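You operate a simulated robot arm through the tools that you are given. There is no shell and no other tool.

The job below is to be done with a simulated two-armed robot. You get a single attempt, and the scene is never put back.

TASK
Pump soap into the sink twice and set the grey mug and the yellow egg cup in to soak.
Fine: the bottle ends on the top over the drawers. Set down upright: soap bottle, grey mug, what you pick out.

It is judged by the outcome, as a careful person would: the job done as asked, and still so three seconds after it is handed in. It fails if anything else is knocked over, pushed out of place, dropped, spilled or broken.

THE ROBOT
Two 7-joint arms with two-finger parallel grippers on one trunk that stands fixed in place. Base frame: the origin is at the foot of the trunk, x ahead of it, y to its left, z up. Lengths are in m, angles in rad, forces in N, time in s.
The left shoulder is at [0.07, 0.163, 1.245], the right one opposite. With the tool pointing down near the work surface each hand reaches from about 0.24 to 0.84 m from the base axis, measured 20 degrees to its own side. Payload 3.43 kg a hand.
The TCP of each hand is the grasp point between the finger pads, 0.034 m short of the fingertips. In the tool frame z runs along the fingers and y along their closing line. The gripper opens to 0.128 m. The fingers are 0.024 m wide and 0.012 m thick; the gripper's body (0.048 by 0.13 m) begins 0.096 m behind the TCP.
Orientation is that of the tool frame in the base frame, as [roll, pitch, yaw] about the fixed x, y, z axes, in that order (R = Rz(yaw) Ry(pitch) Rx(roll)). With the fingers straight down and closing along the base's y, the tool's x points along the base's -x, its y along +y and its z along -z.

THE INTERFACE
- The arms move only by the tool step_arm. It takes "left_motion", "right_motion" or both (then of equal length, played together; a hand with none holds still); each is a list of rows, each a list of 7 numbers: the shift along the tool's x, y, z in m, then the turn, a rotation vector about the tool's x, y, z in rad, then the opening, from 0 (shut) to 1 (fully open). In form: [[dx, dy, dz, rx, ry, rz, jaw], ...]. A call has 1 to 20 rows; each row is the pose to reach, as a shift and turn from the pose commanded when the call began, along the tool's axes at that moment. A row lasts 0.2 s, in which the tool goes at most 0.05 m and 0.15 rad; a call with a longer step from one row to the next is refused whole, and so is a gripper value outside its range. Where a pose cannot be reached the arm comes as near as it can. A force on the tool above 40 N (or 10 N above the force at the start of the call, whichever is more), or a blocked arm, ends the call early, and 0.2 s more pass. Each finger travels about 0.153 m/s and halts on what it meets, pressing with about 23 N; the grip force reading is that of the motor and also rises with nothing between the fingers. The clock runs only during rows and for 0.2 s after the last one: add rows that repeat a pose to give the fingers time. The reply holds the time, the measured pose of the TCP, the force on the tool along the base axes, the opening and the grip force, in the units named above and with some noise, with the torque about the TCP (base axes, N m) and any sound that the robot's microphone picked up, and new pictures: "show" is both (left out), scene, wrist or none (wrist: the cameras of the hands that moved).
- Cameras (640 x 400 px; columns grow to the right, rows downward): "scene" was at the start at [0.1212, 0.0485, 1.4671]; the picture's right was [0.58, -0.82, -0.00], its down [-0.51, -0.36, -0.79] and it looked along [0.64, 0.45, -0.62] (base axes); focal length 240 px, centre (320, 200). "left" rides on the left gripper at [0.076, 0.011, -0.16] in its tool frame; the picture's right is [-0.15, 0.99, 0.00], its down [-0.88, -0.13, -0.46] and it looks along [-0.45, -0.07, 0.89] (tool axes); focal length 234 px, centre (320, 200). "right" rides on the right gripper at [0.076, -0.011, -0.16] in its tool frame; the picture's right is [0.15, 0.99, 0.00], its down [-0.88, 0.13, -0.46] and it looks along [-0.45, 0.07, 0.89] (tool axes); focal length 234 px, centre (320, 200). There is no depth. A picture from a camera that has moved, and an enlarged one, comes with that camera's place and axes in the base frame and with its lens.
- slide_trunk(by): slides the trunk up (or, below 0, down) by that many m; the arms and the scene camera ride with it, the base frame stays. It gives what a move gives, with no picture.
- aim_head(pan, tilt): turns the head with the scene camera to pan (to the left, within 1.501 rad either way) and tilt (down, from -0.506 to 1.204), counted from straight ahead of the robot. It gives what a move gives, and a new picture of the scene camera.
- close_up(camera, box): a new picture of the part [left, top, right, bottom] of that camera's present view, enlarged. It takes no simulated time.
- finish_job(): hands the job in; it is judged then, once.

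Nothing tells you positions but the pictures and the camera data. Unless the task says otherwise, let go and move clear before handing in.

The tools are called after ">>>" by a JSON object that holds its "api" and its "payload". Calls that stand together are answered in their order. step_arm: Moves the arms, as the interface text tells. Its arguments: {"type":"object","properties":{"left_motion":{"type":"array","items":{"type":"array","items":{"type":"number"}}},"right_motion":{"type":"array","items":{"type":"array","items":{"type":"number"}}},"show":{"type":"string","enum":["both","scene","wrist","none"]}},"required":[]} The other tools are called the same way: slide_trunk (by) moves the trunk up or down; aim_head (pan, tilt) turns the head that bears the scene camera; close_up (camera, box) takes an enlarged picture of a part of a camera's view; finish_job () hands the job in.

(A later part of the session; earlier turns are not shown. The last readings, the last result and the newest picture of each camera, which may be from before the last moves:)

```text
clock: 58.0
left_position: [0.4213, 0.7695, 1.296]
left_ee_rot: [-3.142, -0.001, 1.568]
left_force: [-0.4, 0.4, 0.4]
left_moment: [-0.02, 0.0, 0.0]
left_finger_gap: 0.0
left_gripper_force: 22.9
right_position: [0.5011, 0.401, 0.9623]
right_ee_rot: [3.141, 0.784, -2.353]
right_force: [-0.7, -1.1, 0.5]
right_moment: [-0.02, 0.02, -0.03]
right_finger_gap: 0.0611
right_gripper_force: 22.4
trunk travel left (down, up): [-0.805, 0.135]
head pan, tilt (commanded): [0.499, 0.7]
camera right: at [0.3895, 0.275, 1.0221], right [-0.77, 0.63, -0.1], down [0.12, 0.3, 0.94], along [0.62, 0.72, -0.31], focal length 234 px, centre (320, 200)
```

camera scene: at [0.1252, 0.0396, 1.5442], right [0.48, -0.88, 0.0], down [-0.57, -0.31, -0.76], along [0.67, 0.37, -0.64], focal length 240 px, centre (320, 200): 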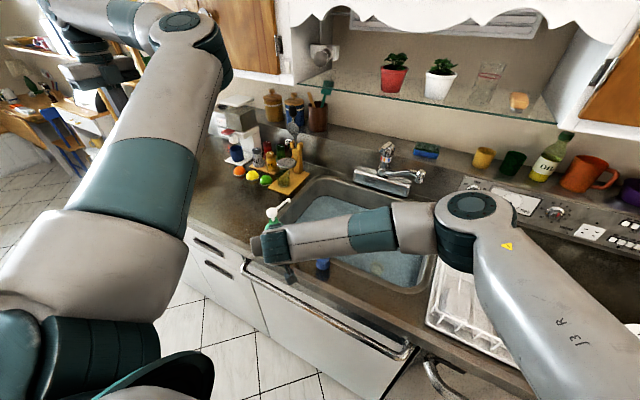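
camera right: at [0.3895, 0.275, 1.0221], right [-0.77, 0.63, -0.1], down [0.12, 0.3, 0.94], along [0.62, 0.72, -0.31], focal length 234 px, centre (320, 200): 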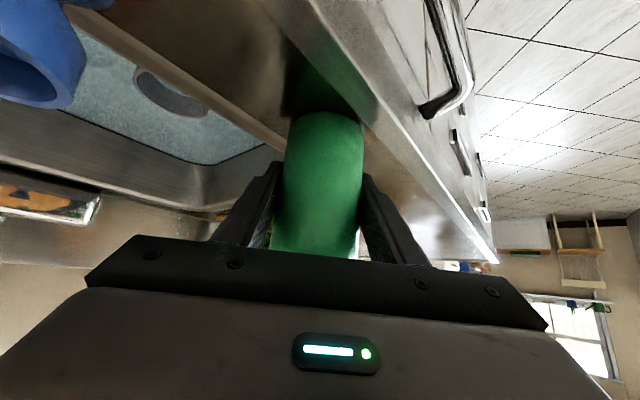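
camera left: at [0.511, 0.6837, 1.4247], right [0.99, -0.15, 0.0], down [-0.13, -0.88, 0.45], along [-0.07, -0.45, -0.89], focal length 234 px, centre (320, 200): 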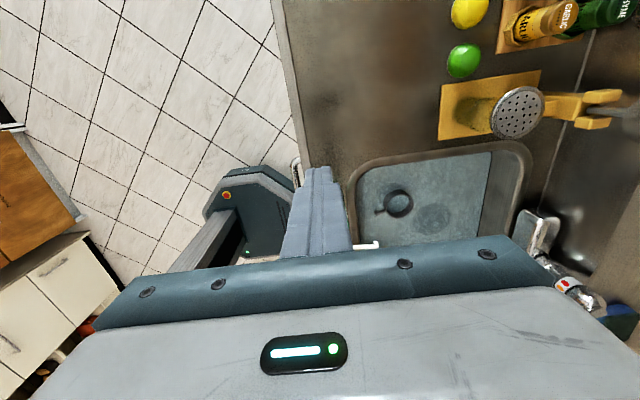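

Firm grip (gap 0.061). I lift the bottle 3 cm and move it about 5 cm forward so that the spout is well over the basin.

>>> {"api": "step_arm", "payload": {"right_motion": [[-0.0071, 0, -0.0071, 0, 0, 0, 0], [-0.0141, 0, -0.0141, 0, 0, 0, 0], [-0.0212, 0, -0.0212, 0, 0, 0, 0], [-0.0292, -0.0113, -0.0132, 0, 0, 0, 0], [-0.0372, -0.0226, -0.0052, 0, 0, 0, 0], [-0.0447, -0.0332, 0.0023, 0, 0, 0, 0], [-0.0447, -0.0332, 0.0023, 0, 0, 0, 0]], "show": "both"}}

>>> {"api": "close_up", "payload": {"camera": "scene", "box": [230, 160, 350, 260]}}

```text
clock: 59.6
left_position: [0.4218, 0.7687, 1.2956]
left_ee_rot: [3.141, -0.001, 1.569]
left_force: [-0.8, 0.7, 0.8]
left_moment: [0.01, 0.0, -0.01]
left_finger_gap: 0.0002
left_gripper_force: 23.3
right_position: [0.547, 0.4031, 0.9933]
right_ee_rot: [-3.141, 0.785, -2.355]
right_force: [0.2, 0.6, -3.5]
right_moment: [0.0, -0.03, 0.03]
right_finger_gap: 0.0612
right_gripper_force: 23.0
trunk travel left (down, up): [-0.805, 0.135]
head pan, tilt (commanded): [0.499, 0.7]
camera scene: at [0.1255, 0.0399, 1.5441], right [0.48, -0.88, 0.0], down [-0.57, -0.31, -0.76], along [0.67, 0.37, -0.64], focal length 240 px, centre (320, 200)
camera right: at [0.4357, 0.2762, 1.0515], right [-0.77, 0.63, -0.1], down [0.12, 0.3, 0.94], along [0.62, 0.72, -0.31], focal length 234 px, centre (320, 200)
```

scene: 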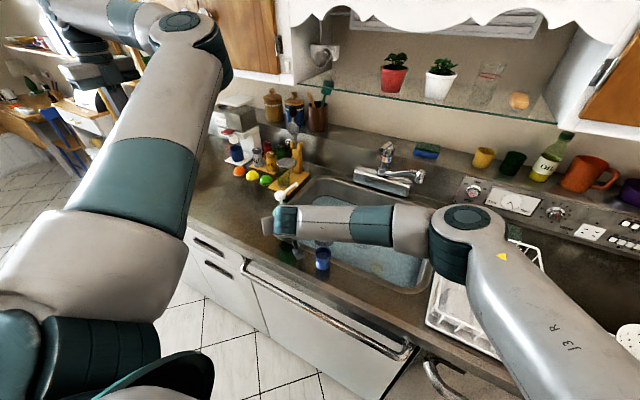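
right: 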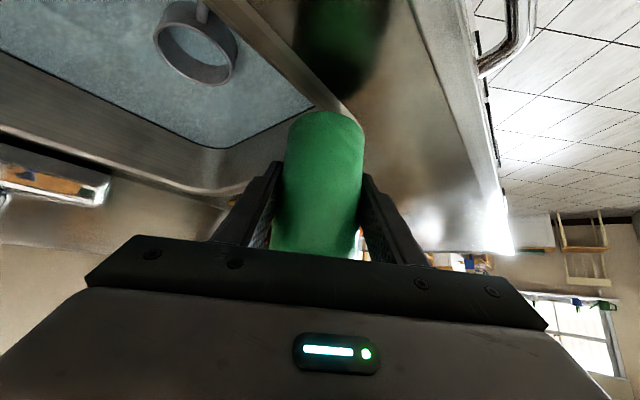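

```text
4.00 times, centred on (290, 210) of scene
camera zoom: at [0.1255, 0.0399, 1.5441], right [0.48, -0.88, 0.0], down [-0.57, -0.31, -0.76], along [0.67, 0.37, -0.64], focal length 959 px, centre (440, 160)
```

zoom: 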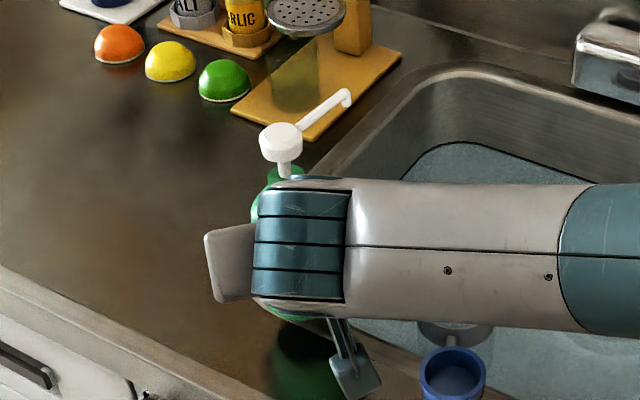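

The bottle is held upright (about 3.5 N) with the spout over the basin. I lower it to hover just above the rim, while bringing the left hand halfway towards it to check arm clearances.

>>> {"api": "step_arm", "payload": {"left_motion": [[-0.045, 0.015, 0, 0, 0, 0, 0], [-0.09, 0.03, 0, 0, 0, 0, 0], [-0.135, 0.045, 0, 0, 0, 0, 0], [-0.18, 0.06, 0, 0, 0, 0, 0], [-0.225, 0.075, 0, 0, 0, 0, 0], [-0.225, 0.075, 0, 0, 0, 0, 0]], "right_motion": [[0.003, 0, 0.003, 0, 0, 0, 0], [0.006, 0, 0.006, 0, 0, 0, 0], [0.009, 0, 0.009, 0, 0, 0, 0], [0.012, 0, 0.012, 0, 0, 0, 0], [0.0141, 0, 0.0141, 0, 0, 0, 0], [0.0141, 0, 0.0141, 0, 0, 0, 0]], "show": "both"}}

```text
clock: 61.0
left_position: [0.4968, 0.5463, 1.2941]
left_ee_rot: [3.141, 0.003, 1.57]
left_force: [0.1, 0.2, 0.7]
left_moment: [0.01, -0.02, -0.04]
left_finger_gap: 0.0
left_gripper_force: 23.3
right_position: [0.5447, 0.4029, 0.9727]
right_ee_rot: [-3.141, 0.783, -2.355]
right_force: [-0.1, 0.0, -2.4]
right_moment: [0.0, 0.01, -0.02]
right_finger_gap: 0.0613
right_gripper_force: 23.3
trunk travel left (down, up): [-0.805, 0.135]
head pan, tilt (commanded): [0.499, 0.7]
camera scene: at [0.125, 0.0417, 1.5441], right [0.48, -0.88, 0.0], down [-0.57, -0.31, -0.76], along [0.67, 0.37, -0.64], focal length 240 px, centre (320, 200)
camera right: at [0.4352, 0.2765, 1.0322], right [-0.77, 0.62, -0.1], down [0.12, 0.31, 0.94], along [0.62, 0.72, -0.31], focal length 234 px, centre (320, 200)
camera left: at [0.5083, 0.6225, 1.4528], right [0.99, -0.15, 0.0], down [-0.13, -0.88, 0.46], along [-0.07, -0.45, -0.89], focal length 234 px, centre (320, 200)
```

scene: 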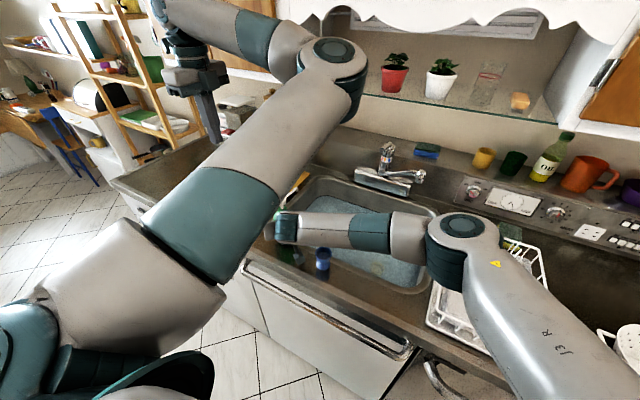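
right: 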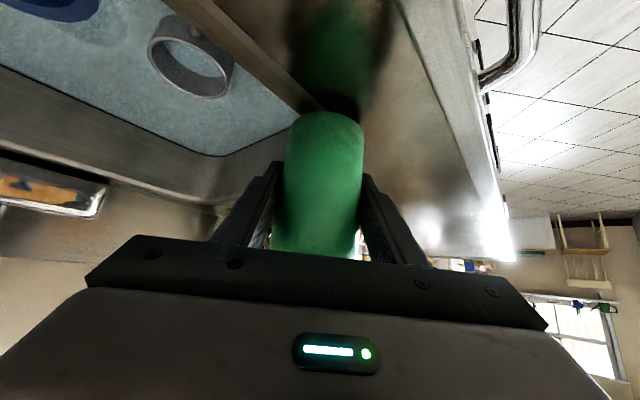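
left: 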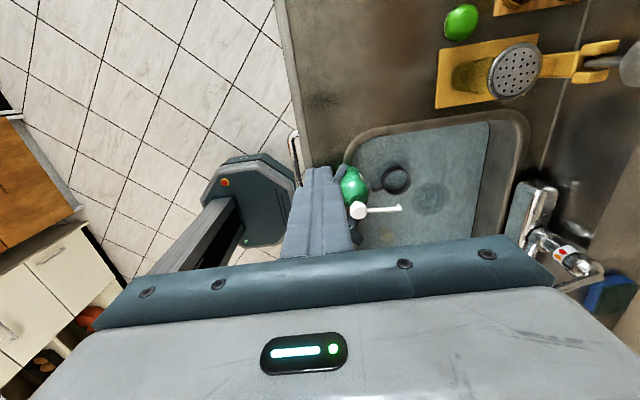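

Clear so far: the left elbow passes well above the right forearm. I bring the left fingertips over the pump head, still high.

>>> {"api": "step_arm", "payload": {"left_motion": [[-0.036, 0.012, 0, 0, 0, 0, 0], [-0.071, 0.024, 0, 0, 0, 0, 0], [-0.107, 0.036, 0.01, 0, 0, 0, 0], [-0.142, 0.048, 0.02, 0, 0, 0, 0], [-0.142, 0.048, 0.02, 0, 0, 0, 0]], "show": "both"}}

>>> {"api": "aim_head", "payload": {"pan": 0.62, "tilt": 0.62}}

```text
clock: 62.2
left_position: [0.5434, 0.4024, 1.2727]
left_ee_rot: [-3.141, 0.001, 1.57]
left_force: [-0.8, 0.8, 0.0]
left_moment: [-0.03, -0.04, -0.03]
left_finger_gap: 0.0
left_gripper_force: 23.2
right_position: [0.5452, 0.4029, 0.9723]
right_ee_rot: [-3.141, 0.786, -2.354]
right_force: [0.9, 0.2, -2.1]
right_moment: [0.0, 0.02, 0.02]
right_finger_gap: 0.0612
right_gripper_force: 23.0
trunk travel left (down, up): [-0.805, 0.135]
head pan, tilt (commanded): [0.499, 0.7]
camera scene: at [0.1253, 0.0412, 1.5441], right [0.48, -0.88, 0.0], down [-0.57, -0.31, -0.76], along [0.67, 0.37, -0.64], focal length 240 px, centre (320, 200)
camera left: at [0.5554, 0.4779, 1.4315], right [0.99, -0.15, 0.0], down [-0.13, -0.88, 0.46], along [-0.07, -0.45, -0.89], focal length 234 px, centre (320, 200)
```

scene: 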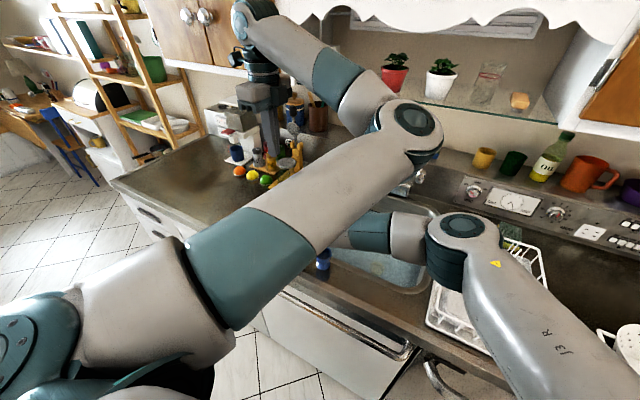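
left: 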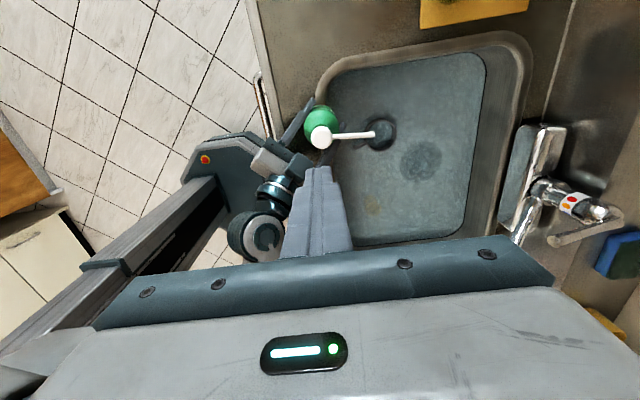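

```text
clock: 62.8
left_position: [0.5445, 0.4011, 1.2717]
left_ee_rot: [-3.141, -0.002, 1.568]
left_force: [-0.9, 0.3, 0.2]
left_moment: [-0.01, 0.0, -0.04]
left_finger_gap: 0.0
left_gripper_force: 23.2
right_position: [0.5459, 0.4019, 0.9727]
right_ee_rot: [-3.142, 0.785, -2.354]
right_force: [-0.2, 0.3, -2.8]
right_moment: [-0.01, 0.0, -0.01]
right_finger_gap: 0.0616
right_gripper_force: 22.6
trunk travel left (down, up): [-0.805, 0.135]
head pan, tilt (commanded): [0.62, 0.62]
camera scene: at [0.1224, 0.0504, 1.551], right [0.58, -0.81, 0.0], down [-0.47, -0.34, -0.81], along [0.66, 0.47, -0.58], focal length 240 px, centre (320, 200)
```

scene: 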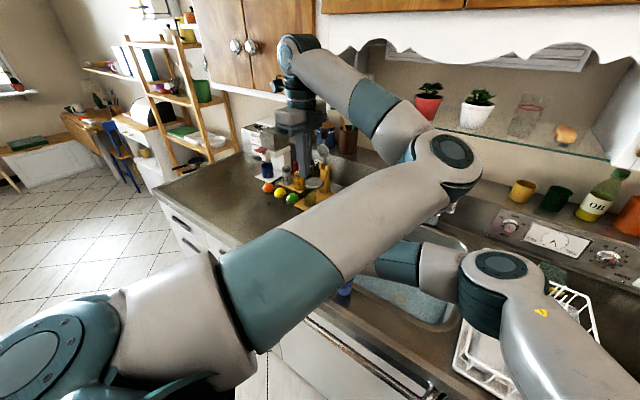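

The scene view is now blocked by the left upper arm, but the left wrist camera sees the head at about (0.545, 0.406) right under the fingertips. I descend to just above it.

>>> {"api": "step_arm", "payload": {"left_motion": [[0.002, 0.001, 0.03, 0, 0, 0, 0], [0.004, 0.001, 0.06, 0, 0, 0, 0], [0.004, 0.001, 0.09, 0, 0, 0, 0], [0.004, 0.001, 0.11, 0, 0, 0, 0], [0.004, 0.001, 0.12, 0, 0, 0, 0], [0.004, 0.001, 0.12, 0, 0, 0, 0]], "show": "both"}}

>>> {"api": "close_up", "payload": {"camera": "left", "box": [240, 90, 440, 230]}}

>>> {"api": "close_up", "payload": {"camera": "right", "box": [160, 60, 480, 260]}}

```text
clock: 64.1
left_position: [0.5477, 0.4021, 1.1762]
left_ee_rot: [3.1, -0.001, 1.567]
left_force: [0.3, 0.0, -0.9]
left_moment: [-0.03, -0.01, -0.01]
left_finger_gap: 0.0003
left_gripper_force: 22.3
right_position: [0.5267, 0.3948, 0.9449]
right_ee_rot: [3.105, 0.746, -2.383]
right_force: [-1.5, -7.8, 17.6]
right_moment: [-0.6, -0.49, -0.16]
right_finger_gap: 0.061
right_gripper_force: 23.0
trunk travel left (down, up): [-0.805, 0.135]
head pan, tilt (commanded): [0.62, 0.62]
stopped in row 6 (right hand): the force on the tool passed its limit at 51 N (the readings are from after the stop); the commanded pose is now the measured one
camera scene: at [0.1196, 0.047, 1.5514], right [0.58, -0.81, 0.0], down [-0.47, -0.34, -0.82], along [0.66, 0.47, -0.58], focal length 240 px, centre (320, 200)
camera left: at [0.5531, 0.4776, 1.3362], right [0.99, -0.15, 0.04], down [-0.15, -0.88, 0.45], along [-0.03, -0.45, -0.89], focal length 234 px, centre (320, 200)
```

scene: 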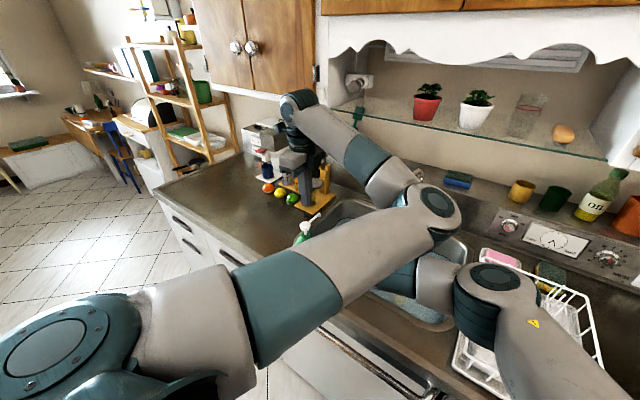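
left: 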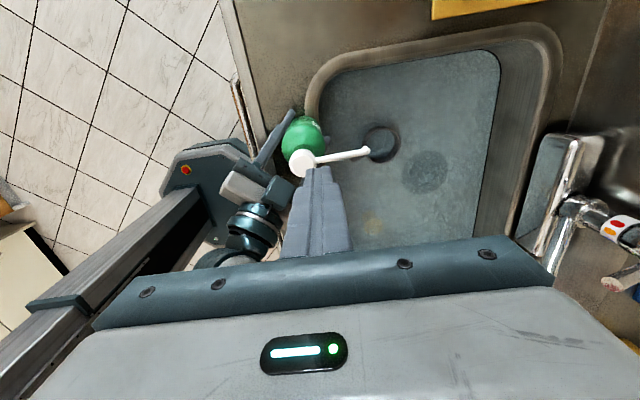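

```text
2.86 times, centred on (340, 160) of left
camera zoom: at [0.5531, 0.4776, 1.3362], right [0.99, -0.15, 0.04], down [-0.15, -0.88, 0.45], along [-0.03, -0.45, -0.89], focal length 669 px, centre (263, 314)
```

zoom: 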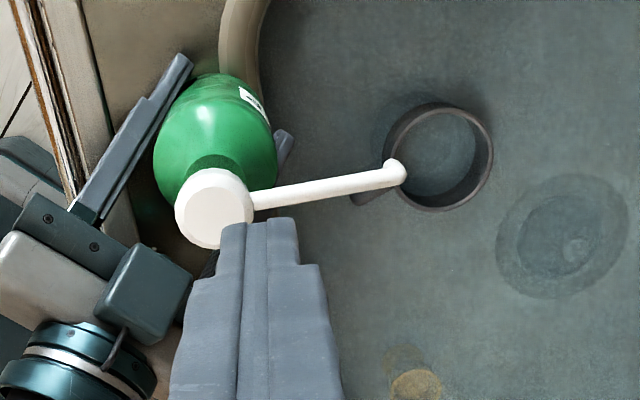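

```text
2.00 times, centred on (320, 160) of right
camera zoom: at [0.4187, 0.2697, 1.0097], right [-0.78, 0.63, -0.07], down [0.16, 0.31, 0.94], along [0.61, 0.71, -0.35], focal length 468 px, centre (320, 280)
```

zoom: 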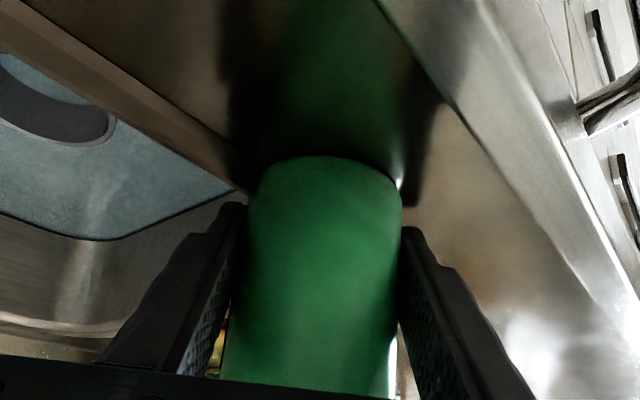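

The left elbow came down on the right arm and nudged it, and the call stopped. The left fingertips are still above the pump head, so no pump was made. I back the left hand straight up right away to unload the right arm.

>>> {"api": "step_arm", "payload": {"left_motion": [[0, 0, -0.02, 0, 0, 0, 0], [0, 0, -0.05, 0, 0, 0, 0], [0, 0, -0.09, 0, 0, 0, 0], [0, 0, -0.12, 0, 0, 0, 0], [0, 0, -0.12, 0, 0, 0, 0]], "show": "both"}}

>>> {"api": "close_up", "payload": {"camera": "right", "box": [160, 60, 480, 260]}}

>>> {"api": "close_up", "payload": {"camera": "left", "box": [240, 70, 440, 200]}}

```text
clock: 65.3
left_position: [0.5444, 0.4021, 1.297]
left_ee_rot: [3.103, -0.002, 1.567]
left_force: [-0.5, -1.0, -0.2]
left_moment: [0.0, 0.03, 0.01]
left_finger_gap: 0.0002
left_gripper_force: 22.7
right_position: [0.5275, 0.3964, 0.9439]
right_ee_rot: [3.103, 0.745, -2.383]
right_force: [3.5, -0.5, 21.4]
right_moment: [-0.38, -0.71, -0.05]
right_finger_gap: 0.0608
right_gripper_force: 23.2
trunk travel left (down, up): [-0.805, 0.135]
head pan, tilt (commanded): [0.62, 0.62]
camera scene: at [0.1207, 0.0482, 1.5514], right [0.58, -0.81, 0.0], down [-0.47, -0.34, -0.81], along [0.66, 0.47, -0.58], focal length 240 px, centre (320, 200)
camera left: at [0.5509, 0.4788, 1.4559], right [0.99, -0.15, 0.04], down [-0.15, -0.88, 0.45], along [-0.03, -0.45, -0.89], focal length 234 px, centre (320, 200)
```

scene: 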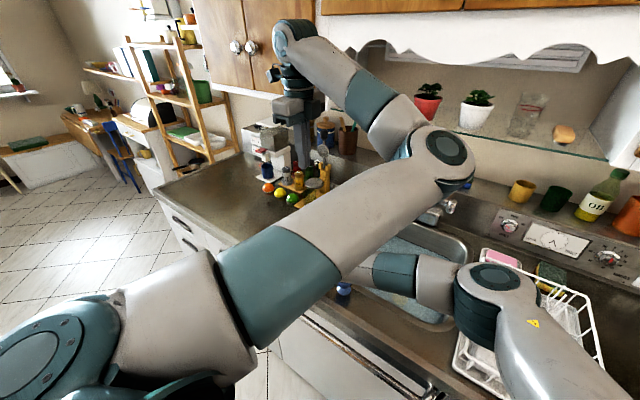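
left: 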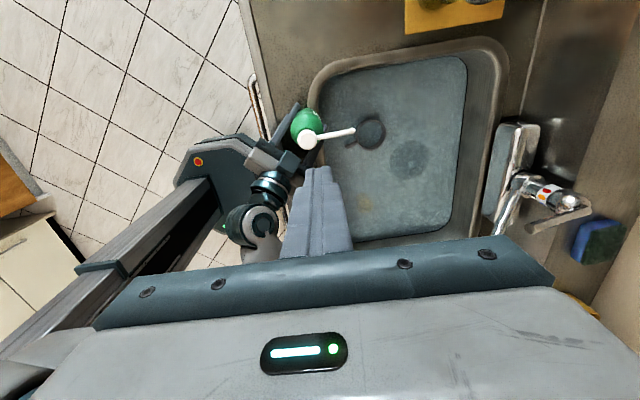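

```text
2.00 times, centred on (320, 160) of right
camera zoom: at [0.4195, 0.271, 1.0097], right [-0.78, 0.63, -0.07], down [0.17, 0.31, 0.94], along [0.61, 0.71, -0.35], focal length 468 px, centre (320, 280)
```

zoom: 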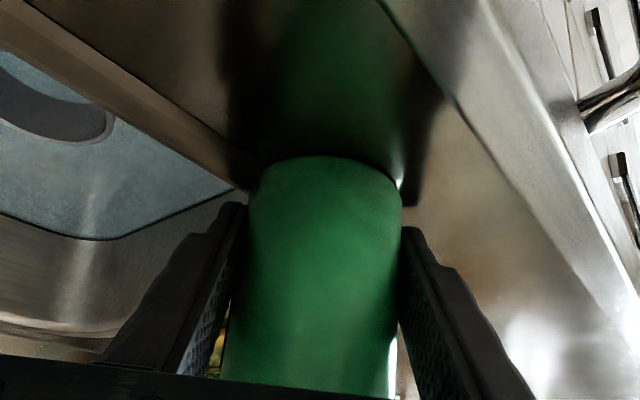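

```text
3.08 times, centred on (340, 135) of left
camera zoom: at [0.5509, 0.4788, 1.4559], right [0.99, -0.15, 0.04], down [-0.15, -0.88, 0.45], along [-0.03, -0.45, -0.89], focal length 720 px, centre (258, 400)
```

zoom: 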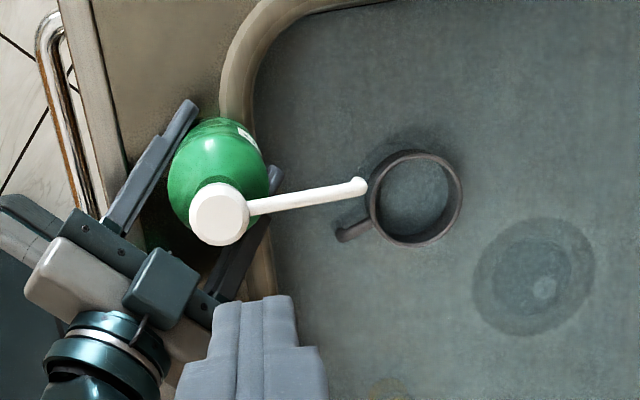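

The right hand was pushed about 2 cm down and back, so the bottle now rests pressed on the counter edge, still gripped. I first move the left arm away to the left, straightening its orientation, before lifting the bottle again.

>>> {"api": "step_arm", "payload": {"left_motion": [[0.045, -0.01, 0, 0.01, 0, 0, 0], [0.09, -0.02, 0, 0.02, 0, 0, 0], [0.135, -0.03, 0, 0.03, 0, 0, 0], [0.18, -0.04, 0, 0.0386, 0, 0, 0], [0.22, -0.045, 0, 0.0386, 0, 0, 0], [0.22, -0.045, 0, 0.0386, 0, 0, 0]], "show": "both"}}

>>> {"api": "close_up", "payload": {"camera": "scene", "box": [270, 180, 430, 300]}}

```text
clock: 66.7
left_position: [0.5005, 0.6196, 1.2922]
left_ee_rot: [3.142, -0.002, 1.566]
left_force: [0.8, 0.3, 0.0]
left_moment: [0.02, 0.02, 0.0]
left_finger_gap: 0.0003
left_gripper_force: 23.0
right_position: [0.5261, 0.3955, 0.9436]
right_ee_rot: [3.103, 0.745, -2.384]
right_force: [5.4, 1.4, 27.5]
right_moment: [-0.39, -0.99, -0.1]
right_finger_gap: 0.0607
right_gripper_force: 23.4
trunk travel left (down, up): [-0.805, 0.135]
head pan, tilt (commanded): [0.62, 0.62]
camera scene: at [0.1208, 0.0472, 1.5514], right [0.58, -0.81, 0.0], down [-0.47, -0.34, -0.82], along [0.66, 0.47, -0.58], focal length 240 px, centre (320, 200)
camera left: at [0.5132, 0.6958, 1.4527], right [0.99, -0.15, 0.0], down [-0.13, -0.88, 0.45], along [-0.07, -0.45, -0.89], focal length 234 px, centre (320, 200)
```

scene: 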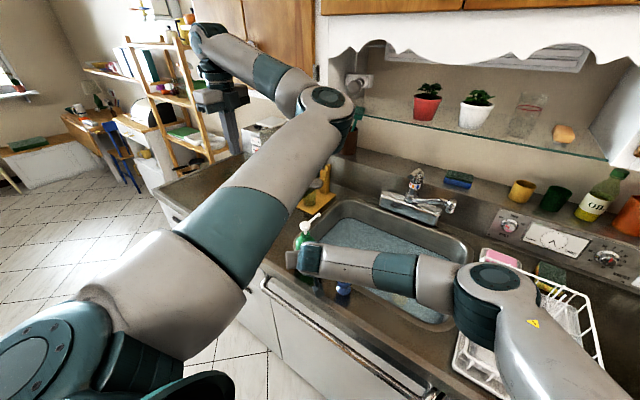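
left: 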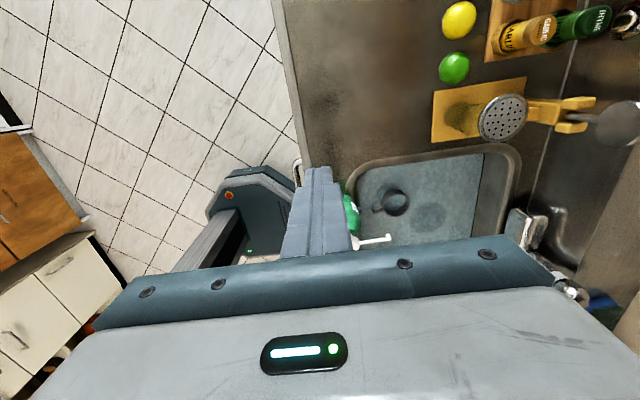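

```text
3.33 times, centred on (350, 240) of scene
camera zoom: at [0.1208, 0.0472, 1.5514], right [0.58, -0.81, 0.0], down [-0.47, -0.34, -0.82], along [0.66, 0.47, -0.58], focal length 799 px, centre (220, 67)
```

zoom: 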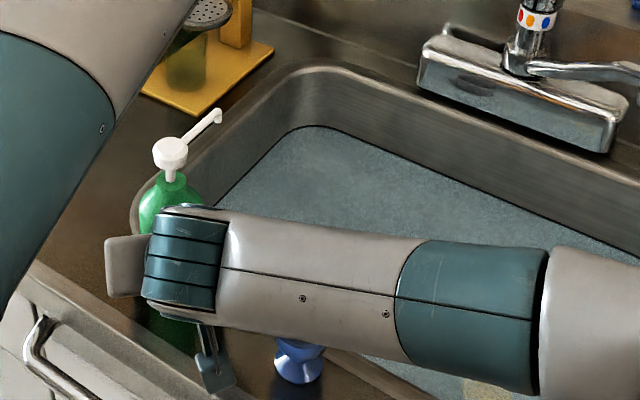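

The bottle is gripped and upright enough, the blue cup untouched. I lift the bottle off the counter and restore the right hand's orientation.

>>> {"api": "step_arm", "payload": {"right_motion": [[-0.0068, 0.0003, -0.0073, 0, 0, 0, 0], [-0.0136, 0.0006, -0.0147, 0, 0, 0, 0], [-0.0237, 0.001, -0.0257, 0, 0, 0, 0], [-0.0237, 0.001, -0.0257, 0.01, -0.02, -0.01, 0], [-0.0237, 0.001, -0.0257, 0.0197, -0.0399, -0.0204, 0], [-0.0371, -0.0078, -0.0136, 0.0197, -0.0399, -0.0204, 0], [-0.0371, -0.0078, -0.0136, 0.0197, -0.0399, -0.0204, 0]], "show": "both"}}

>>> {"api": "close_up", "payload": {"camera": "scene", "box": [270, 180, 390, 280]}}

>>> {"api": "close_up", "payload": {"camera": "right", "box": [160, 60, 480, 260]}}

```text
clock: 68.3
left_position: [0.5026, 0.6213, 1.2923]
left_ee_rot: [-3.139, 0.002, 1.567]
left_force: [0.2, -0.1, -0.4]
left_moment: [-0.04, 0.01, -0.01]
left_finger_gap: 0.0
left_gripper_force: 23.5
right_position: [0.5466, 0.4036, 0.9766]
right_ee_rot: [3.14, 0.783, -2.356]
right_force: [0.2, -0.3, -2.5]
right_moment: [0.0, 0.01, 0.02]
right_finger_gap: 0.0609
right_gripper_force: 22.7
trunk travel left (down, up): [-0.805, 0.135]
head pan, tilt (commanded): [0.62, 0.62]
camera scene: at [0.1225, 0.0502, 1.5511], right [0.58, -0.81, 0.0], down [-0.47, -0.34, -0.81], along [0.66, 0.47, -0.58], focal length 240 px, centre (320, 200)
camera right: at [0.4367, 0.2786, 1.0376], right [-0.77, 0.63, -0.1], down [0.12, 0.31, 0.94], along [0.62, 0.72, -0.31], focal length 234 px, centre (320, 200)
```

scene: 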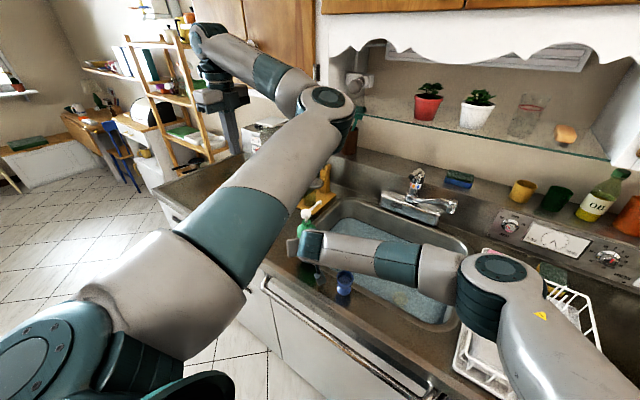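
right: 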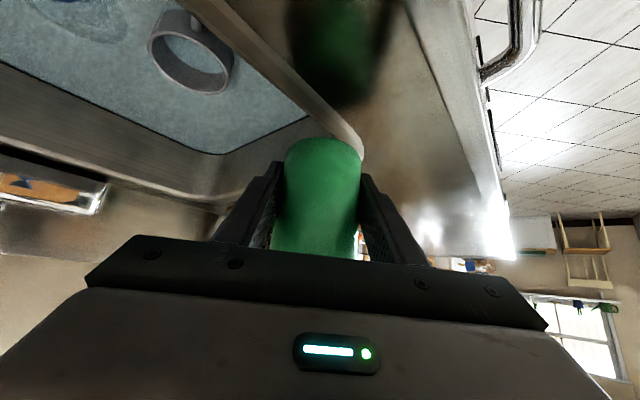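

```text
4.00 times, centred on (330, 230) of scene
camera zoom: at [0.1225, 0.0502, 1.5511], right [0.58, -0.81, 0.0], down [-0.47, -0.34, -0.81], along [0.66, 0.47, -0.58], focal length 959 px, centre (280, 80)
```

zoom: 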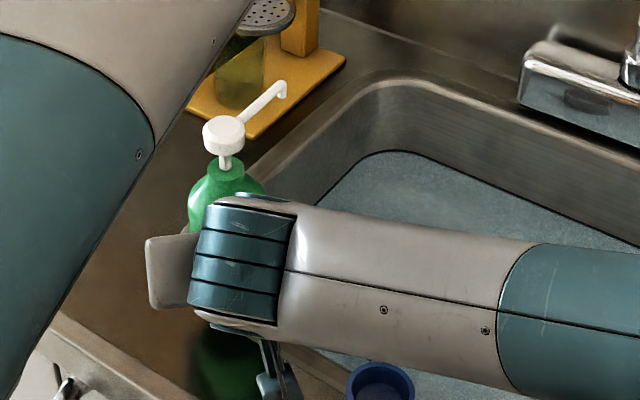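

```text
2.00 times, centred on (320, 160) of right
camera zoom: at [0.4367, 0.2786, 1.0376], right [-0.77, 0.63, -0.1], down [0.12, 0.31, 0.94], along [0.62, 0.72, -0.31], focal length 468 px, centre (320, 280)
```

zoom: 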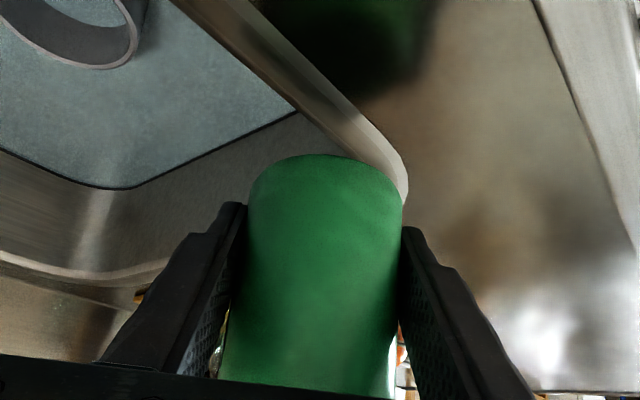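

The bottle had slid up about 2 cm in the fingers but hangs straight and firm. I lower it to hover just over the rim, and tilt the left hand 45° (wrist out to the left), which keeps the left elbow away from the right arm.

>>> {"api": "step_arm", "payload": {"left_motion": [[0, 0, 0, 0, -0.14, 0, 0], [0, 0, 0, 0, -0.28, 0, 0], [0, 0, 0, 0, -0.42, 0, 0], [0, 0, 0, 0, -0.56, 0, 0], [0, 0, 0, 0, -0.7, 0, 0], [0, 0, 0, 0, -0.785, 0, 0], [0, 0, 0, 0, -0.785, 0, 0]], "right_motion": [[0.003, 0, 0.003, 0, 0, 0, 0], [0.006, 0, 0.006, 0, 0, 0, 0], [0.009, 0, 0.009, 0, 0, 0, 0], [0.012, 0, 0.012, 0, 0, 0, 0], [0.0141, 0, 0.0141, 0, 0, 0, 0], [0.0141, 0, 0.0141, 0, 0, 0, 0], [0.0141, 0, 0.0141, 0, 0, 0, 0]], "show": "both"}}

>>> {"api": "close_up", "payload": {"camera": "left", "box": [200, 0, 440, 200]}}

```text
clock: 69.9
left_position: [0.5022, 0.6232, 1.292]
left_ee_rot: [-3.138, 0.784, 1.569]
left_force: [0.2, 0.3, -0.3]
left_moment: [0.02, -0.03, 0.03]
left_finger_gap: 0.0
left_gripper_force: 23.1
right_position: [0.5474, 0.4025, 0.9574]
right_ee_rot: [3.139, 0.782, -2.359]
right_force: [-0.3, 0.4, -3.0]
right_moment: [-0.01, -0.02, -0.01]
right_finger_gap: 0.0607
right_gripper_force: 23.1
trunk travel left (down, up): [-0.805, 0.135]
head pan, tilt (commanded): [0.62, 0.62]
camera scene: at [0.1232, 0.0493, 1.551], right [0.58, -0.81, 0.0], down [-0.47, -0.34, -0.81], along [0.66, 0.47, -0.58], focal length 240 px, centre (320, 200)
camera right: at [0.4363, 0.2774, 1.0174], right [-0.77, 0.63, -0.1], down [0.12, 0.31, 0.94], along [0.62, 0.72, -0.31], focal length 234 px, centre (320, 200)
camera left: at [0.5148, 0.7901, 1.3505], right [0.99, -0.11, 0.1], down [-0.13, -0.3, 0.95], along [-0.07, -0.95, -0.31], focal length 234 px, centre (320, 200)
```

scene: 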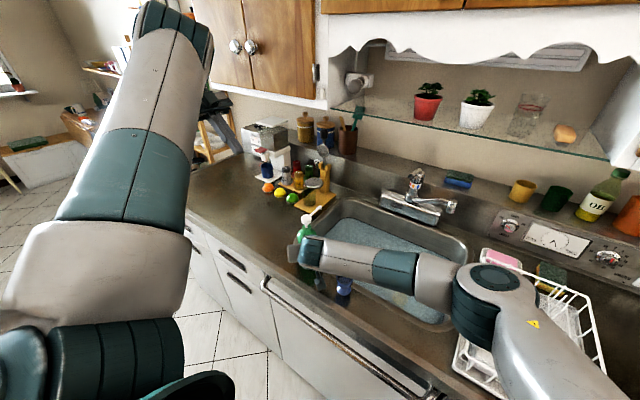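
right: 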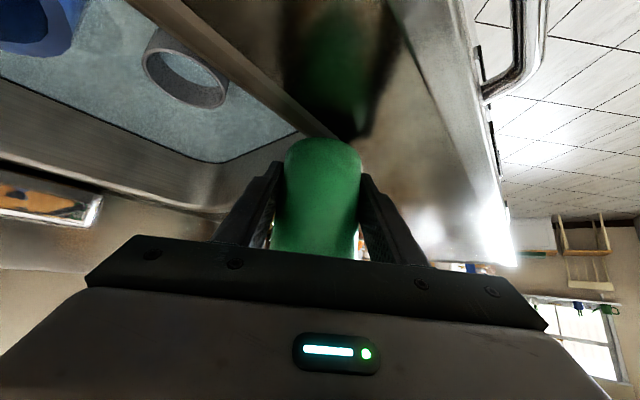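
left: 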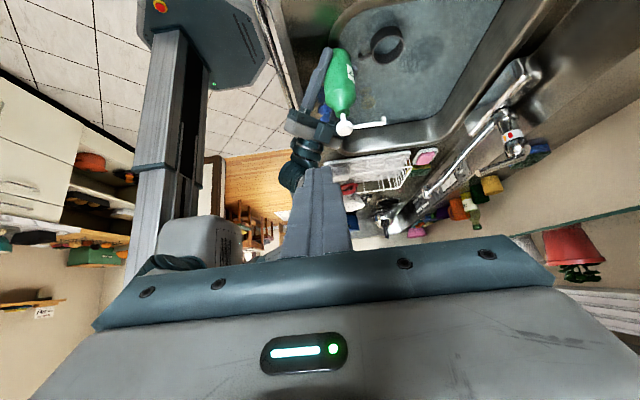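

```text
2.00 times, centred on (320, 100) of left
camera zoom: at [0.5148, 0.7901, 1.3505], right [0.99, -0.11, 0.1], down [-0.13, -0.3, 0.95], along [-0.07, -0.95, -0.31], focal length 468 px, centre (320, 400)
```

zoom: 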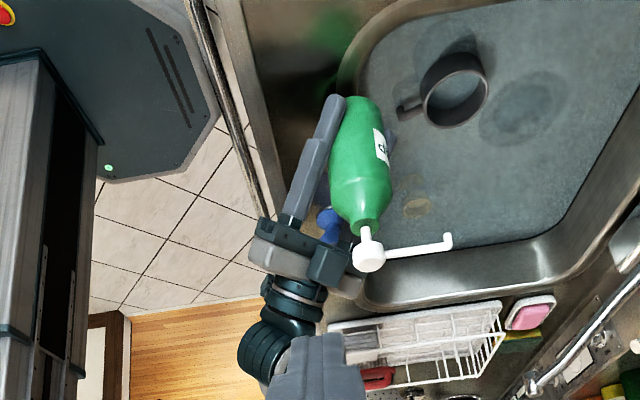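

Now the left arm is completely out on the left and its camera shows the bottle held upright, head at about (0.547, 0.403), top near z≈1.095. I bring the left fingertips to about 3–4 cm above the pump head.

>>> {"api": "step_arm", "payload": {"left_motion": [[-0.008, 0.0064, 0.0335, 0, 0, 0, 0], [-0.0158, 0.0129, 0.067, 0, 0, 0, 0], [-0.0237, 0.0193, 0.1006, 0, 0, 0, 0], [-0.0315, 0.0257, 0.1341, 0, 0, 0, 0], [-0.0394, 0.0321, 0.1676, 0, 0, 0, 0], [-0.0473, 0.0386, 0.2012, 0, 0, 0, 0], [-0.0552, 0.045, 0.2347, 0, 0, 0, 0], [-0.0552, 0.045, 0.2347, 0, 0, 0, 0]], "show": "both"}}

>>> {"api": "close_up", "payload": {"camera": "left", "box": [220, 60, 420, 220]}}

>>> {"api": "close_up", "payload": {"camera": "scene", "box": [230, 150, 390, 270]}}

```text
clock: 71.7
left_position: [0.5432, 0.4189, 1.164]
left_ee_rot: [-3.138, 0.786, 1.569]
left_force: [0.3, 0.1, -1.2]
left_moment: [-0.02, -0.02, -0.01]
left_finger_gap: 0.0
left_gripper_force: 23.1
right_position: [0.5459, 0.4045, 0.9578]
right_ee_rot: [-3.14, 0.781, -2.357]
right_force: [-0.2, 0.9, -2.5]
right_moment: [-0.01, 0.0, -0.04]
right_finger_gap: 0.0609
right_gripper_force: 23.1
trunk travel left (down, up): [-0.805, 0.135]
head pan, tilt (commanded): [0.62, 0.62]
camera scene: at [0.122, 0.0511, 1.5511], right [0.58, -0.81, 0.0], down [-0.47, -0.34, -0.81], along [0.66, 0.47, -0.58], focal length 240 px, centre (320, 200)
camera left: at [0.5558, 0.5861, 1.2222], right [0.99, -0.11, 0.1], down [-0.13, -0.3, 0.95], along [-0.07, -0.95, -0.31], focal length 234 px, centre (320, 200)
```

scene: 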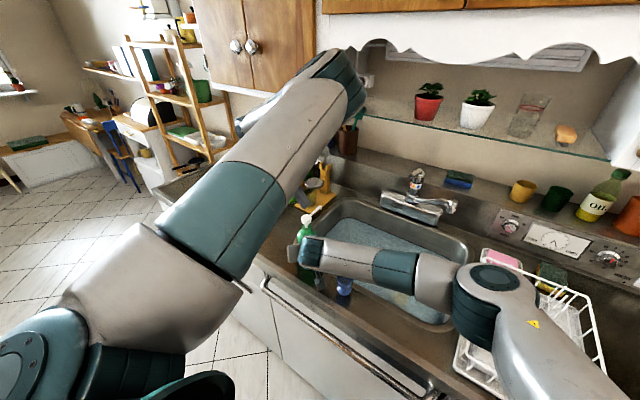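
left: 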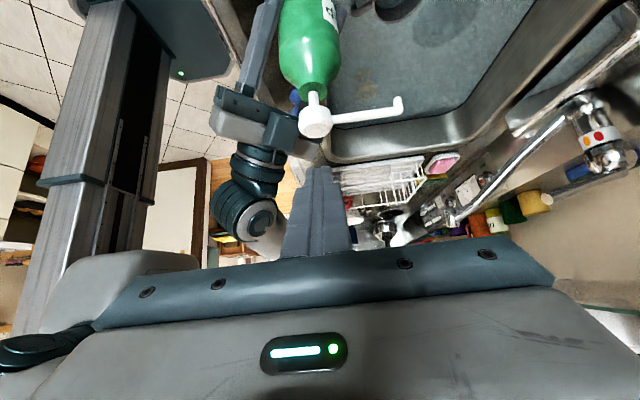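

```text
2.50 times, centred on (320, 140) of left
camera zoom: at [0.5558, 0.5861, 1.2222], right [0.99, -0.11, 0.1], down [-0.13, -0.3, 0.95], along [-0.07, -0.95, -0.31], focal length 585 px, centre (320, 350)
```

zoom: 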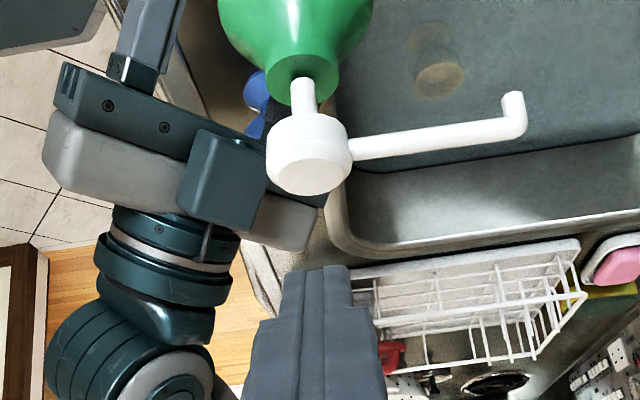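

```text
3.33 times, centred on (310, 210) of scene
camera zoom: at [0.122, 0.0511, 1.5511], right [0.58, -0.81, 0.0], down [-0.47, -0.34, -0.81], along [0.66, 0.47, -0.58], focal length 799 px, centre (353, 167)
```

zoom: 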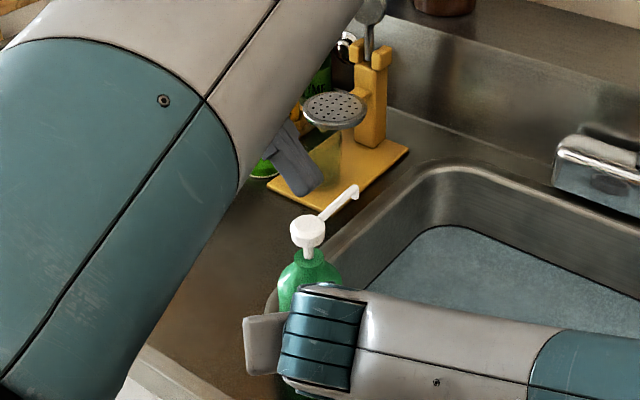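

Everything is lined up: the left fingertips are about 4 cm above the pump head, with the spout tip well inside the basin. I creep down toward contact.

>>> {"api": "step_arm", "payload": {"left_motion": [[0.007, 0.003, 0.0043, 0, 0, 0, 0], [0.0141, 0.003, 0.0113, 0, 0, 0, 0], [0.0212, 0.003, 0.0184, 0, 0, 0, 0], [0.0226, 0.003, 0.0198, 0, 0, 0, 0], [0.0226, 0.003, 0.0198, 0, 0, 0, 0]], "show": "wrist"}}

>>> {"api": "close_up", "payload": {"camera": "scene", "box": [270, 180, 350, 240]}}

>>> {"api": "close_up", "payload": {"camera": "left", "box": [270, 60, 420, 200]}}

```text
clock: 72.9
left_position: [0.5464, 0.4205, 1.1339]
left_ee_rot: [-3.139, 0.784, 1.569]
left_force: [1.2, 0.0, -0.5]
left_moment: [-0.02, 0.0, 0.01]
left_finger_gap: 0.0002
left_gripper_force: 22.7
right_position: [0.5465, 0.4028, 0.9576]
right_ee_rot: [3.141, 0.782, -2.356]
right_force: [-0.8, -0.4, -2.5]
right_moment: [-0.01, 0.05, 0.0]
right_finger_gap: 0.0609
right_gripper_force: 22.7
trunk travel left (down, up): [-0.805, 0.135]
head pan, tilt (commanded): [0.62, 0.62]
camera left: at [0.5597, 0.5875, 1.1931], right [0.99, -0.11, 0.1], down [-0.13, -0.3, 0.95], along [-0.07, -0.95, -0.31], focal length 234 px, centre (320, 200)
```

left: 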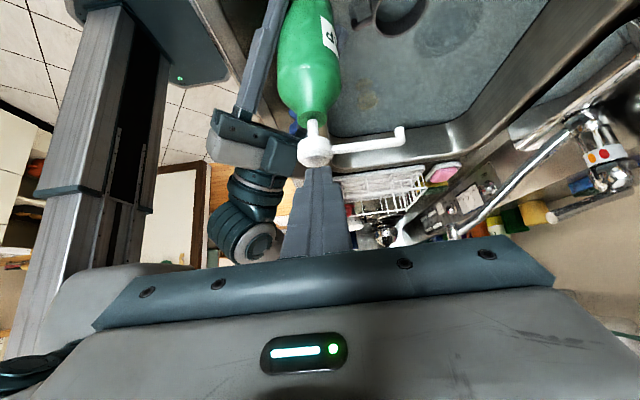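

```text
6.67 times, centred on (310, 210) of scene
camera zoom: at [0.1223, 0.0502, 1.5511], right [0.58, -0.81, 0.0], down [-0.47, -0.34, -0.81], along [0.66, 0.47, -0.58], focal length 1598 px, centre (387, 133)
```

zoom: 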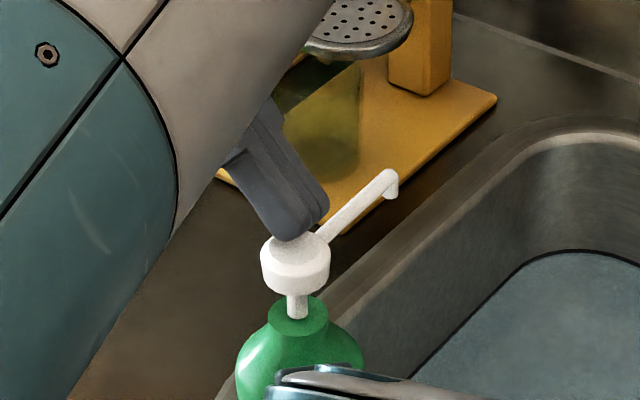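

```text
2.86 times, centred on (345, 130) of left
camera zoom: at [0.5597, 0.5875, 1.1931], right [0.99, -0.11, 0.1], down [-0.13, -0.3, 0.95], along [-0.07, -0.95, -0.31], focal length 669 px, centre (249, 400)
```

zoom: 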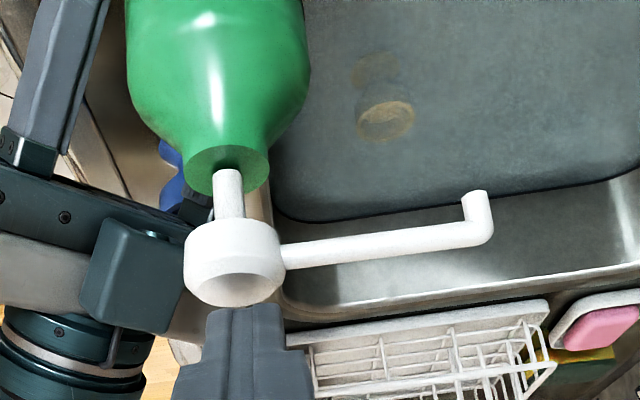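

The fingertips are about to touch the head. I press down in small steps and read the forces.

>>> {"api": "step_arm", "payload": {"left_motion": [[0.0021, 0, 0.0021, 0, 0, 0, 0], [0.0042, 0, 0.0042, 0, 0, 0, 0], [0.0042, 0, 0.0042, 0, 0, 0, 0]], "show": "none"}}

>>> {"api": "close_up", "payload": {"camera": "scene", "box": [270, 180, 350, 240]}}

```text
clock: 73.7
left_position: [0.5467, 0.421, 1.1293]
left_ee_rot: [-3.141, 0.785, 1.566]
left_force: [0.1, -1.2, 2.0]
left_moment: [-0.04, -0.01, 0.0]
left_finger_gap: 0.0002
left_gripper_force: 22.6
right_position: [0.5462, 0.4043, 0.9582]
right_ee_rot: [-3.141, 0.782, -2.355]
right_force: [0.8, 0.8, -4.1]
right_moment: [-0.06, 0.06, 0.01]
right_finger_gap: 0.061
right_gripper_force: 23.3
trunk travel left (down, up): [-0.805, 0.135]
head pan, tilt (commanded): [0.62, 0.62]
```

```text
6.67 times, centred on (310, 210) of scene
camera zoom: at [0.1224, 0.05, 1.5511], right [0.58, -0.81, 0.0], down [-0.47, -0.34, -0.81], along [0.66, 0.47, -0.58], focal length 1598 px, centre (387, 133)
```

zoom: 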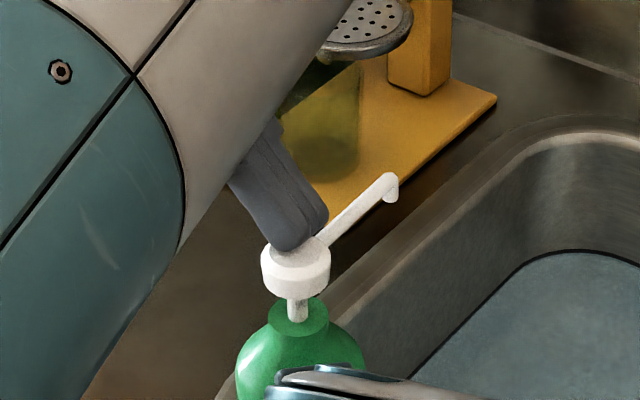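

Contact made (about 2 N). I press on smoothly through the stroke.

>>> {"api": "step_arm", "payload": {"left_motion": [[0.0021, 0, 0.0021, 0, 0, 0, 0], [0.0042, 0, 0.0042, 0, 0, 0, 0], [0.0057, 0, 0.0057, 0, 0, 0, 0], [0.0057, 0, 0.0057, 0, 0, 0, 0]], "show": "none"}}

>>> {"api": "close_up", "payload": {"camera": "scene", "box": [270, 180, 350, 240]}}

>>> {"api": "close_up", "payload": {"camera": "left", "box": [270, 60, 420, 200]}}

```text
clock: 74.7
left_position: [0.5466, 0.4217, 1.121]
left_ee_rot: [-3.139, 0.786, 1.568]
left_force: [-0.7, -2.2, 6.3]
left_moment: [-0.16, 0.04, -0.01]
left_finger_gap: 0.0002
left_gripper_force: 23.2
right_position: [0.5457, 0.4048, 0.9586]
right_ee_rot: [3.141, 0.782, -2.357]
right_force: [1.4, 2.3, -9.1]
right_moment: [-0.21, 0.25, 0.04]
right_finger_gap: 0.061
right_gripper_force: 23.5
trunk travel left (down, up): [-0.805, 0.135]
head pan, tilt (commanded): [0.62, 0.62]
```

```text
6.67 times, centred on (310, 210) of scene
camera zoom: at [0.1225, 0.0501, 1.5511], right [0.58, -0.81, 0.0], down [-0.47, -0.34, -0.81], along [0.66, 0.47, -0.58], focal length 1598 px, centre (387, 133)
```

zoom: 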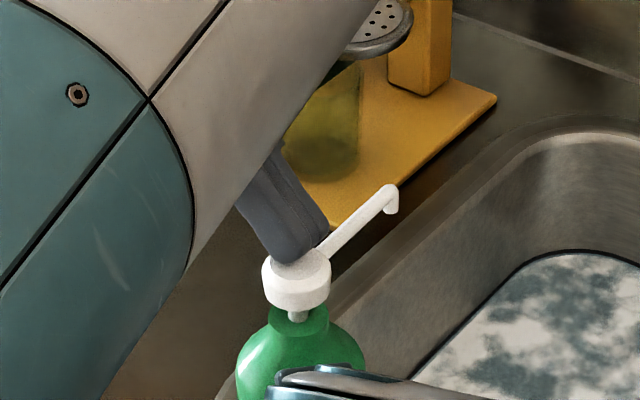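

```text
2.86 times, centred on (345, 130) of left
camera zoom: at [0.5602, 0.5885, 1.1798], right [0.99, -0.11, 0.1], down [-0.13, -0.3, 0.95], along [-0.07, -0.95, -0.31], focal length 669 px, centre (249, 400)
```

zoom: 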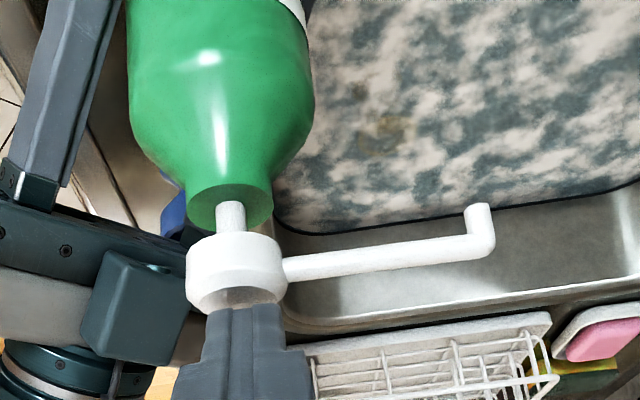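

Foam has appeared on the water: the first pump went into the sink. I let the head come all the way back up by raising the fingertips clear.

>>> {"api": "step_arm", "payload": {"left_motion": [[-0.0035, 0, -0.0035, 0, 0, 0, 0], [-0.0071, 0, -0.0071, 0, 0, 0, 0], [-0.0106, 0, -0.0106, 0, 0, 0, 0], [-0.0141, 0, -0.0141, 0, 0, 0, 0], [-0.0177, 0, -0.0177, 0, 0, 0, 0], [-0.0177, 0, -0.0177, 0, 0, 0, 0]], "show": "none"}}

>>> {"api": "close_up", "payload": {"camera": "scene", "box": [270, 180, 350, 240]}}

>>> {"api": "close_up", "payload": {"camera": "left", "box": [270, 60, 420, 200]}}

```text
clock: 76.1
left_position: [0.5472, 0.4211, 1.145]
left_ee_rot: [-3.142, 0.786, 1.569]
left_force: [-0.4, 0.1, 0.1]
left_moment: [0.01, 0.02, 0.03]
left_finger_gap: 0.0002
left_gripper_force: 23.1
right_position: [0.5471, 0.4039, 0.9563]
right_ee_rot: [3.141, 0.781, -2.355]
right_force: [-0.2, 0.0, -2.9]
right_moment: [-0.03, -0.01, -0.02]
right_finger_gap: 0.0608
right_gripper_force: 23.1
trunk travel left (down, up): [-0.805, 0.135]
head pan, tilt (commanded): [0.62, 0.62]
```

```text
6.67 times, centred on (310, 210) of scene
camera zoom: at [0.1225, 0.0502, 1.5511], right [0.58, -0.81, 0.0], down [-0.47, -0.34, -0.81], along [0.66, 0.47, -0.58], focal length 1598 px, centre (387, 133)
```

zoom: 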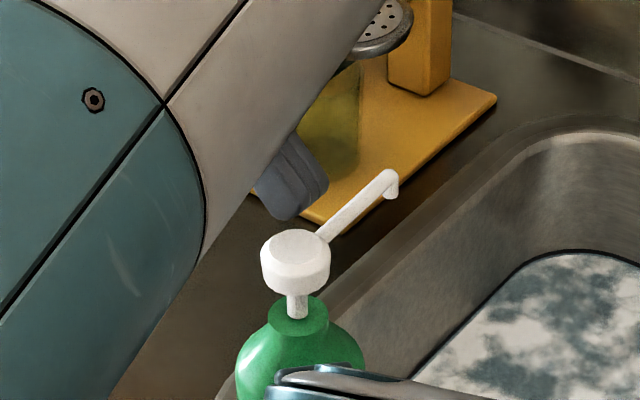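

```text
2.86 times, centred on (345, 130) of left
camera zoom: at [0.5603, 0.588, 1.2045], right [0.99, -0.11, 0.1], down [-0.13, -0.3, 0.95], along [-0.07, -0.95, -0.31], focal length 669 px, centre (249, 400)
```

zoom: 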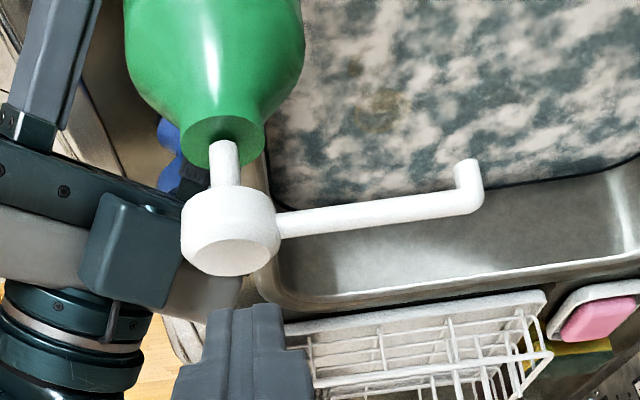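

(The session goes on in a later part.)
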